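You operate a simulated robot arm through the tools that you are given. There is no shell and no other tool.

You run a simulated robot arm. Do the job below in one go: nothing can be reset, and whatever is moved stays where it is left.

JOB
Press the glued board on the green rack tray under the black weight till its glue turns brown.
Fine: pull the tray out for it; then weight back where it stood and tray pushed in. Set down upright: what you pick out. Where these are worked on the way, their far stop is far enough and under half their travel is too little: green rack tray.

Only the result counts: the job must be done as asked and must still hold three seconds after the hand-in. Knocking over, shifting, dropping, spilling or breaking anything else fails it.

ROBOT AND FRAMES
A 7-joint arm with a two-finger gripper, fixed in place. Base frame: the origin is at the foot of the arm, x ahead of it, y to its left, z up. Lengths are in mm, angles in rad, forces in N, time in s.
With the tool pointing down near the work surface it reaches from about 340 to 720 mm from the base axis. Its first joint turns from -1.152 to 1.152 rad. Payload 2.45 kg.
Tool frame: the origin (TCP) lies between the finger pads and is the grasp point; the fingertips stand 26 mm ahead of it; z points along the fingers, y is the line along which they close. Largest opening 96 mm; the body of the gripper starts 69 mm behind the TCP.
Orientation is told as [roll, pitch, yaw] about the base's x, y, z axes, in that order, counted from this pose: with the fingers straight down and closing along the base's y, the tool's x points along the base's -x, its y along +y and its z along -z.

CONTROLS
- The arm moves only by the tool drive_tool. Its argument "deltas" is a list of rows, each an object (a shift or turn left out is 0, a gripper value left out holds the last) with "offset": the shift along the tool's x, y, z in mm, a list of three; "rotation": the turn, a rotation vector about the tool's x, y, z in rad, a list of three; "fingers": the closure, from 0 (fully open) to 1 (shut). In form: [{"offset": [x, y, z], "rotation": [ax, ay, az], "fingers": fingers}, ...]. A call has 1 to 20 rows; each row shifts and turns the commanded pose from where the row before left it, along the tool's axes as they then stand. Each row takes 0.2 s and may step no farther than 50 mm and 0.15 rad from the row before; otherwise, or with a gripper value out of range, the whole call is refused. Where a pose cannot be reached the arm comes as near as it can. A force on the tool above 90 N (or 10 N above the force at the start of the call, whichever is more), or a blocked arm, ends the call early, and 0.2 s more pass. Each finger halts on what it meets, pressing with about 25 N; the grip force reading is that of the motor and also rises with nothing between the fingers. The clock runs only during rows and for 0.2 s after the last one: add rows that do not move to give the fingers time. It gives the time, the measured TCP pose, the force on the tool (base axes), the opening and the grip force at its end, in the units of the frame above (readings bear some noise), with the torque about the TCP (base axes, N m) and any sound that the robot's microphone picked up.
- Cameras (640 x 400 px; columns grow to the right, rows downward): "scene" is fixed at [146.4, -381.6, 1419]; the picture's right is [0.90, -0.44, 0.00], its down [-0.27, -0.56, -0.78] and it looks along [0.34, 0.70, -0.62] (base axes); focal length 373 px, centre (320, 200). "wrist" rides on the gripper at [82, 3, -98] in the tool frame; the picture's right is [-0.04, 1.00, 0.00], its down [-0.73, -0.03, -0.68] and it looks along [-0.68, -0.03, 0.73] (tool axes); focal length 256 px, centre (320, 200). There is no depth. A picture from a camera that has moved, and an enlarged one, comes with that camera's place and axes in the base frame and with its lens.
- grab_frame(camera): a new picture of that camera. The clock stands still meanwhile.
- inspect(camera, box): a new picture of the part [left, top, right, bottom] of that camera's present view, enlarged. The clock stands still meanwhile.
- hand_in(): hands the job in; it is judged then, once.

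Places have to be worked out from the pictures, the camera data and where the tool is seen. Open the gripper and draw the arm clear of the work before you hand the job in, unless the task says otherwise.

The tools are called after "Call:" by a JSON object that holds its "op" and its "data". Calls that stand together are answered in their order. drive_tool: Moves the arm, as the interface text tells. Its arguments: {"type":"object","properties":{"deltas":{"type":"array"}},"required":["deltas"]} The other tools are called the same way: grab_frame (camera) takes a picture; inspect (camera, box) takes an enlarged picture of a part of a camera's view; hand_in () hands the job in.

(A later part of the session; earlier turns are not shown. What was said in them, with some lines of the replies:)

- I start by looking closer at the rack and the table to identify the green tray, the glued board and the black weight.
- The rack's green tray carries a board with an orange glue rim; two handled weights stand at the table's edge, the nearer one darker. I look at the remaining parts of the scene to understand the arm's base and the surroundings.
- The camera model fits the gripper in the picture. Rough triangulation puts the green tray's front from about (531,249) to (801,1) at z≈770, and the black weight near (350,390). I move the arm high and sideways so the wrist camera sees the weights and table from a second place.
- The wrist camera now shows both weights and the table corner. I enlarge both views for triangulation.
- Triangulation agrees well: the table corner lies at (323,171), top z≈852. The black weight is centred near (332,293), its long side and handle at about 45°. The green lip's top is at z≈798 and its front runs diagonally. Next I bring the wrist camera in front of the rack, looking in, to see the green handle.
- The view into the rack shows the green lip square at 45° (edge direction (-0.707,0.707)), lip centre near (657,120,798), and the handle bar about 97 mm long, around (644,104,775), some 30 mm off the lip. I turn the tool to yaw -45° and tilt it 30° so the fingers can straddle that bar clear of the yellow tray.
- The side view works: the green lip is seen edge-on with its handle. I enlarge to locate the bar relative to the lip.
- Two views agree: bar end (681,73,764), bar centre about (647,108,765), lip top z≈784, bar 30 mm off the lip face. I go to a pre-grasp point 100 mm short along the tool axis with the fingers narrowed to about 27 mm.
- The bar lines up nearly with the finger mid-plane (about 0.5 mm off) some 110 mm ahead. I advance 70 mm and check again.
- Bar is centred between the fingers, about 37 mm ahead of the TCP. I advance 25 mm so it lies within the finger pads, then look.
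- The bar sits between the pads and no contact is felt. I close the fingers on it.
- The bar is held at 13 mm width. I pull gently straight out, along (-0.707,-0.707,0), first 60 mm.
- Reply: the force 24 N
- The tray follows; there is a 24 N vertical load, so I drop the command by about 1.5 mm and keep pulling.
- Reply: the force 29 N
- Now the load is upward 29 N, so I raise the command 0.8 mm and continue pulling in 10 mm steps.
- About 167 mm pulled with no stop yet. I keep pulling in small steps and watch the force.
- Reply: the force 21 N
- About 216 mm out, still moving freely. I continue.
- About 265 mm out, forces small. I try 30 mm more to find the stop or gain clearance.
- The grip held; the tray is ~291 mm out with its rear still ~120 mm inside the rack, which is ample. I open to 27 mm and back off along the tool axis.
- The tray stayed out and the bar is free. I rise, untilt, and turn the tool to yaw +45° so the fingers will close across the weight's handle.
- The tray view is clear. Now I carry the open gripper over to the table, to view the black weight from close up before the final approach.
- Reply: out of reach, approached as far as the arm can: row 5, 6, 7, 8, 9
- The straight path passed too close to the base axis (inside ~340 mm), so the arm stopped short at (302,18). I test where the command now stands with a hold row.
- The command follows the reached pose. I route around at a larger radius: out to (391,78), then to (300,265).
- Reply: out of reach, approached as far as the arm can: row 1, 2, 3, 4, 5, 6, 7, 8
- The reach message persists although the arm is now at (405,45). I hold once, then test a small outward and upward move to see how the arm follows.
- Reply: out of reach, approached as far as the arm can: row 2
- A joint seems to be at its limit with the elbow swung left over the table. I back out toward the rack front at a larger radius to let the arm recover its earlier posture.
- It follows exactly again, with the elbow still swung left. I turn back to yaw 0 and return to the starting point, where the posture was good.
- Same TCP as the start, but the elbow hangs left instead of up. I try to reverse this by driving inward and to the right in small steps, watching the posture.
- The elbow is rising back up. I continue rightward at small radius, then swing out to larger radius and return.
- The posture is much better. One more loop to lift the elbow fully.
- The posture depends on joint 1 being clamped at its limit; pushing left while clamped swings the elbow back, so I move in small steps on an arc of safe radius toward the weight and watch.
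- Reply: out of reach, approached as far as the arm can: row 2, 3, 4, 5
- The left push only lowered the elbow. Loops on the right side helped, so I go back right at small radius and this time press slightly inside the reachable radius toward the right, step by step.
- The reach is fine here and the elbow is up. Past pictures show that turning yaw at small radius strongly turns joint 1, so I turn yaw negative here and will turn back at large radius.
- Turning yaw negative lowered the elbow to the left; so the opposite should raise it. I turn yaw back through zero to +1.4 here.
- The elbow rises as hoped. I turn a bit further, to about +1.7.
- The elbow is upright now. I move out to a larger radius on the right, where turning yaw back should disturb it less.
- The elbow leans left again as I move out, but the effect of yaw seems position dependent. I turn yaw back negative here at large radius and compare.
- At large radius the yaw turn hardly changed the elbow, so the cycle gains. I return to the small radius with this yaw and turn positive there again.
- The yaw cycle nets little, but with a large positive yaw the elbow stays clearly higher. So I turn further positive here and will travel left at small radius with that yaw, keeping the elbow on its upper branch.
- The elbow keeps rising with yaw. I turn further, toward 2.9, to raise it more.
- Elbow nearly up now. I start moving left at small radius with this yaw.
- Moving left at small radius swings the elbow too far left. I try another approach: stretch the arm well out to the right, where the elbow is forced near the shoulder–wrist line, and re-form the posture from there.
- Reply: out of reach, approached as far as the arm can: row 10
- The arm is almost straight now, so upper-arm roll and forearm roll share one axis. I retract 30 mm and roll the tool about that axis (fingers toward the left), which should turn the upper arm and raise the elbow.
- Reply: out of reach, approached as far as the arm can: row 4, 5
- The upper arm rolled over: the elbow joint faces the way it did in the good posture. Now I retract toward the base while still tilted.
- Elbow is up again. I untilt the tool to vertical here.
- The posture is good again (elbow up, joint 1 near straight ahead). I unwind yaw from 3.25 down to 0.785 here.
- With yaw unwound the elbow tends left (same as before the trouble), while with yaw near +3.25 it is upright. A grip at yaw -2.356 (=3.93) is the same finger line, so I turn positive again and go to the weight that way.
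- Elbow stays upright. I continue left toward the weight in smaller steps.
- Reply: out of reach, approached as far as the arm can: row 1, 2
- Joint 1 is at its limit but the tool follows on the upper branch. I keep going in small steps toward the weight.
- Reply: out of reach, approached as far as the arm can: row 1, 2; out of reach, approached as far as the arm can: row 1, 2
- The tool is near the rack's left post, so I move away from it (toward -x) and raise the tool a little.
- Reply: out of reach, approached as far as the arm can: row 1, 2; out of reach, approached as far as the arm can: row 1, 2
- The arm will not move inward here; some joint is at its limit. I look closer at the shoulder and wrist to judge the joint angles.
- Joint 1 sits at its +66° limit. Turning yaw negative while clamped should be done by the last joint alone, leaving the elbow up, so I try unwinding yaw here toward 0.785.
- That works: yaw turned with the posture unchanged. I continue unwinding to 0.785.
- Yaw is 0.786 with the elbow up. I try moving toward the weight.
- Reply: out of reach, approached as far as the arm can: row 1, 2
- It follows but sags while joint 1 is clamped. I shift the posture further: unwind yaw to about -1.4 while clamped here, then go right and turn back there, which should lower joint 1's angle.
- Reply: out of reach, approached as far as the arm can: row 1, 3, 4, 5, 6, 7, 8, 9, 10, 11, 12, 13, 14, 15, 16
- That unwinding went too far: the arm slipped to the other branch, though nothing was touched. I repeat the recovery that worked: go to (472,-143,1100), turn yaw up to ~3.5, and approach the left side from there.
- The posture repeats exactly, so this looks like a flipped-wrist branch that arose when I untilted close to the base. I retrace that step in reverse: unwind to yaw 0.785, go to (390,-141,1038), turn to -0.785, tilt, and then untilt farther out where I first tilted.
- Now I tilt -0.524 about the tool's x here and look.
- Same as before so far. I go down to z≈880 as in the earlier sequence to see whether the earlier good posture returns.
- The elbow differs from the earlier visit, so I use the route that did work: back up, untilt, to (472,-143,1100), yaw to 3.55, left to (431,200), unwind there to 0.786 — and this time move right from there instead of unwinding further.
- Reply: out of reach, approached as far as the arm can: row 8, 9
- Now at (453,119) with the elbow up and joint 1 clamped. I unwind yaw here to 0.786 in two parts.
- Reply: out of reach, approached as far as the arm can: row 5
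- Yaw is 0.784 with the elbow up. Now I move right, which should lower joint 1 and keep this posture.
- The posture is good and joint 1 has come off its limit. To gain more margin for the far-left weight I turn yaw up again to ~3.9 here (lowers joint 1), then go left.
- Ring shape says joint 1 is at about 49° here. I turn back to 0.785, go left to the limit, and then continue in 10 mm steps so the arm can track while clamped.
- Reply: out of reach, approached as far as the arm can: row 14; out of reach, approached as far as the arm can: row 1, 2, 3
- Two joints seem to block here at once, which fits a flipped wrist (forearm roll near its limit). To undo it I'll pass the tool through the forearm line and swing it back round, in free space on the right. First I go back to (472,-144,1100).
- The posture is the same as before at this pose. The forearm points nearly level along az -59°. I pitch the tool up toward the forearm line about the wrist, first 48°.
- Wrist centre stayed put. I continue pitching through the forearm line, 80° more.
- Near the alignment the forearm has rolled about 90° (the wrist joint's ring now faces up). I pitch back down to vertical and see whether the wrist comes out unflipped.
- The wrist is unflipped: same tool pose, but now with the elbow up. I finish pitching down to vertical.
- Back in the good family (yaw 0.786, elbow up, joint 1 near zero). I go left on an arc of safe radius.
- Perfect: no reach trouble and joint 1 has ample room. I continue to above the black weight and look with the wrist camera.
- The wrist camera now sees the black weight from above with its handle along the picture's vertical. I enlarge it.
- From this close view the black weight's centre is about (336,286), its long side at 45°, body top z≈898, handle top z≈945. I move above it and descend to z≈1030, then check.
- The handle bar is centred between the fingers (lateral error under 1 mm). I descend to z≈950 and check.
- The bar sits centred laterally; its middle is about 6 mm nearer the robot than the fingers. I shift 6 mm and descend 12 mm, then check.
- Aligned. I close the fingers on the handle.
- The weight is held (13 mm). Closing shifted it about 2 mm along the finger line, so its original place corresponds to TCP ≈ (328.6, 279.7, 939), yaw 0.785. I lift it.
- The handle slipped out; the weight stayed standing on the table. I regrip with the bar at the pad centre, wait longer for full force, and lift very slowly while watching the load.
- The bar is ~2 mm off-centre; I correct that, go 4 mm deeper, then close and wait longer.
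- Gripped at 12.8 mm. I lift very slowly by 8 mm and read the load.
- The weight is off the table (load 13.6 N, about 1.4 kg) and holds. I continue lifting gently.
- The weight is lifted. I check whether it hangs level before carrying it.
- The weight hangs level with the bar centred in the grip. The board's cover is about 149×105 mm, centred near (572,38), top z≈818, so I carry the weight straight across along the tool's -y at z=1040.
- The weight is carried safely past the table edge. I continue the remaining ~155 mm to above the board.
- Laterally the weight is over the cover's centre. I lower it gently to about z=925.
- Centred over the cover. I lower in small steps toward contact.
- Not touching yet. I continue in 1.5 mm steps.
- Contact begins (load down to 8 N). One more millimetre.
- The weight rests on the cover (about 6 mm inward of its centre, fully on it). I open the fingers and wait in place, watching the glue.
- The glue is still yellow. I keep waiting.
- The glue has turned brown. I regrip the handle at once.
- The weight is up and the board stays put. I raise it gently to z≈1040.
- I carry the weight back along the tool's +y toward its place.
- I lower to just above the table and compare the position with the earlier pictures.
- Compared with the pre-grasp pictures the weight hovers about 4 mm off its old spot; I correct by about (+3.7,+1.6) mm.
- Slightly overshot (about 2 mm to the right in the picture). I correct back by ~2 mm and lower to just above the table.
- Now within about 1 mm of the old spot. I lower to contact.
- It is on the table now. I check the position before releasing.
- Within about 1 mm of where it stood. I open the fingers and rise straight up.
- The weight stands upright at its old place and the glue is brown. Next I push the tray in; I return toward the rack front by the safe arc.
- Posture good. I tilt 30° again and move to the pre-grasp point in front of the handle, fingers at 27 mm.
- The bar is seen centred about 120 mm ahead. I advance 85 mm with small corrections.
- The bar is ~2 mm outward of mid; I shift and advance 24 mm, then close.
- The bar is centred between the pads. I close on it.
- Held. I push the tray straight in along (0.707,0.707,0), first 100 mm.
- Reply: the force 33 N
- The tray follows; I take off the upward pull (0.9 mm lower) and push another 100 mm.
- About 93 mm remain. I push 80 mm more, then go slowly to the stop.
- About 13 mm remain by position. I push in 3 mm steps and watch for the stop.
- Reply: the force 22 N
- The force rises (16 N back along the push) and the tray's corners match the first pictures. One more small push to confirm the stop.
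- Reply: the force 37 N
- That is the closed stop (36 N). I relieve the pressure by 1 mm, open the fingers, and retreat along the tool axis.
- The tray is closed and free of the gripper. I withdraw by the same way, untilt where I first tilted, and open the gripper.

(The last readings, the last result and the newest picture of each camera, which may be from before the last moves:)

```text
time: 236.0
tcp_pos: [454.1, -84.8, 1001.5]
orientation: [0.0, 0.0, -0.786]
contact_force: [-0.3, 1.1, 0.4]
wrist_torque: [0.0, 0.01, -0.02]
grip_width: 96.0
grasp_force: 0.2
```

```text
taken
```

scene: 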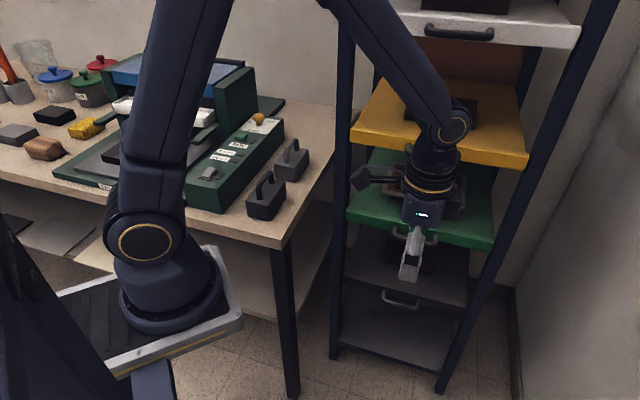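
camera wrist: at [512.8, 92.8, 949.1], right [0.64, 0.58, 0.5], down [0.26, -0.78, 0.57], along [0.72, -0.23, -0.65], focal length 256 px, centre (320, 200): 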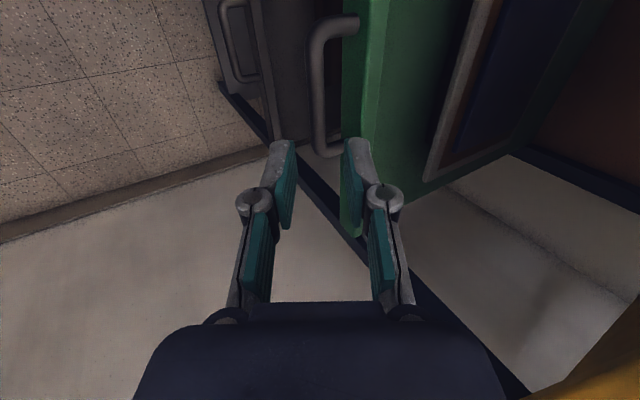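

I move the arm back near its starting place, clear of the rack, and inspect the result.

Call:
{"op": "drive_tool", "data": {"deltas": [{"offset": [30.2, 19.6, -20]}, {"offset": [30.2, 19.6, -20]}, {"offset": [30.2, 19.6, -20]}, {"offset": [30.2, 19.6, -20]}, {"rotation": [0, 0, -0.131]}, {"rotation": [0, 0, -0.131]}, {"rotation": [0, 0, -0.131]}, {"rotation": [0, 0, -0.131]}, {"rotation": [0, 0, -0.131]}, {"rotation": [0, 0, -0.131]}, {"offset": [0, 0, 0]}]}}

Call:
{"op": "inspect", "data": {"camera": "scene", "box": [330, 60, 540, 260]}}

Call:
{"op": "inspect", "data": {"camera": "scene", "box": [235, 160, 295, 230]}}

Call:
{"op": "grab_frame", "data": {"camera": "scene"}}

```text
time: 238.4
tcp_pos: [423.4, 55.8, 1081.3]
orientation: [0.001, 0.002, 0.003]
contact_force: [0.3, -0.3, 0.3]
wrist_torque: [-0.02, 0.02, -0.01]
grip_width: 95.9
grasp_force: 0.0
```

```text
2.00 times, centred on (435, 160) of scene
camera zoom: at [146.4, -381.6, 1419.0], right [0.9, -0.44, 0.0], down [-0.27, -0.56, -0.78], along [0.34, 0.7, -0.62], focal length 747 px, centre (90, 280)
```

zoom: 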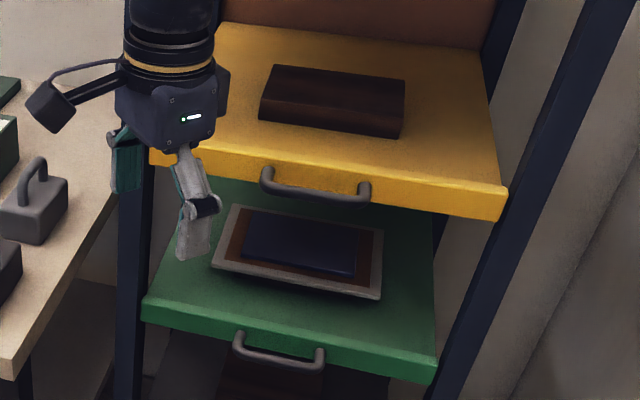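

```text
5.71 times, centred on (265, 195) of scene
camera zoom: at [146.4, -381.6, 1419.0], right [0.9, -0.44, 0.0], down [-0.27, -0.56, -0.78], along [0.34, 0.7, -0.62], focal length 2133 px, centre (634, 229)
```

zoom: 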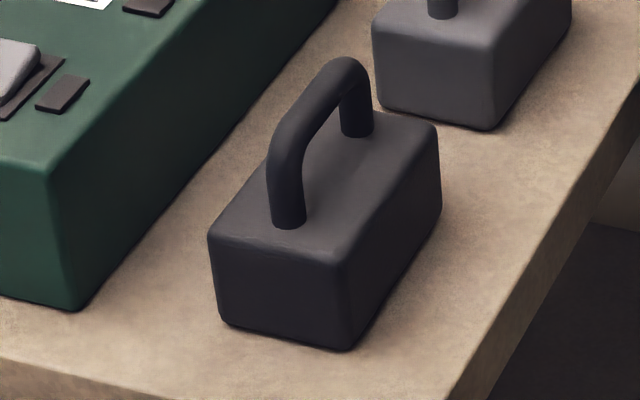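

```text
taken
```

scene: 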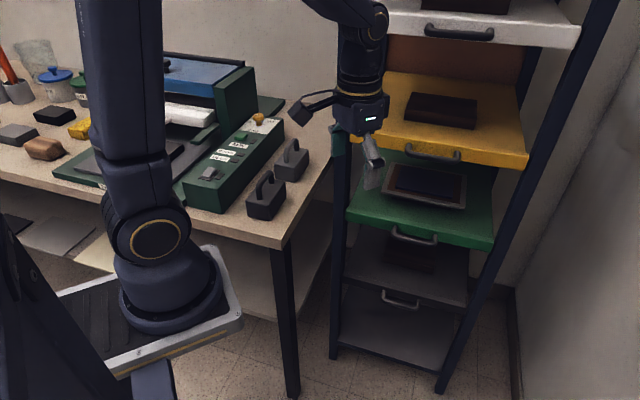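

The tray corners match the first pictures (fully closed), the board's glue is brown, the black weight stands upright where it stood, nothing else is moved, and the open gripper is clear. I hand in.

Call:
{"op": "hand_in", "data": {}}

```text
The job is handed in.
```

The glue on the board is now brown. I pulled the green tray out about 290 mm and set the black weight on the board. After roughly 10 seconds the glue had changed from yellow to brown.

- **Weight:** it is back on the table, upright, about 1 mm from where it stood, judging by matching close-up pictures.
- **Tray:** it is pushed fully in, up to its stop, and its corners line up with the first pictures.
- **Surroundings:** nothing else looks moved in the final scene picture. The gripper is open, and the arm is back near its starting position, clear of the rack.

On my first try the weight's handle slipped out of the gripper before the weight left the table. It stayed upright and shifted about 3 mm, which I corrected when putting it back.

The arm also got into awkward postures between the tray and the table. During one correction it swung about 290 mm without being told to, but the force readings showed no contact.
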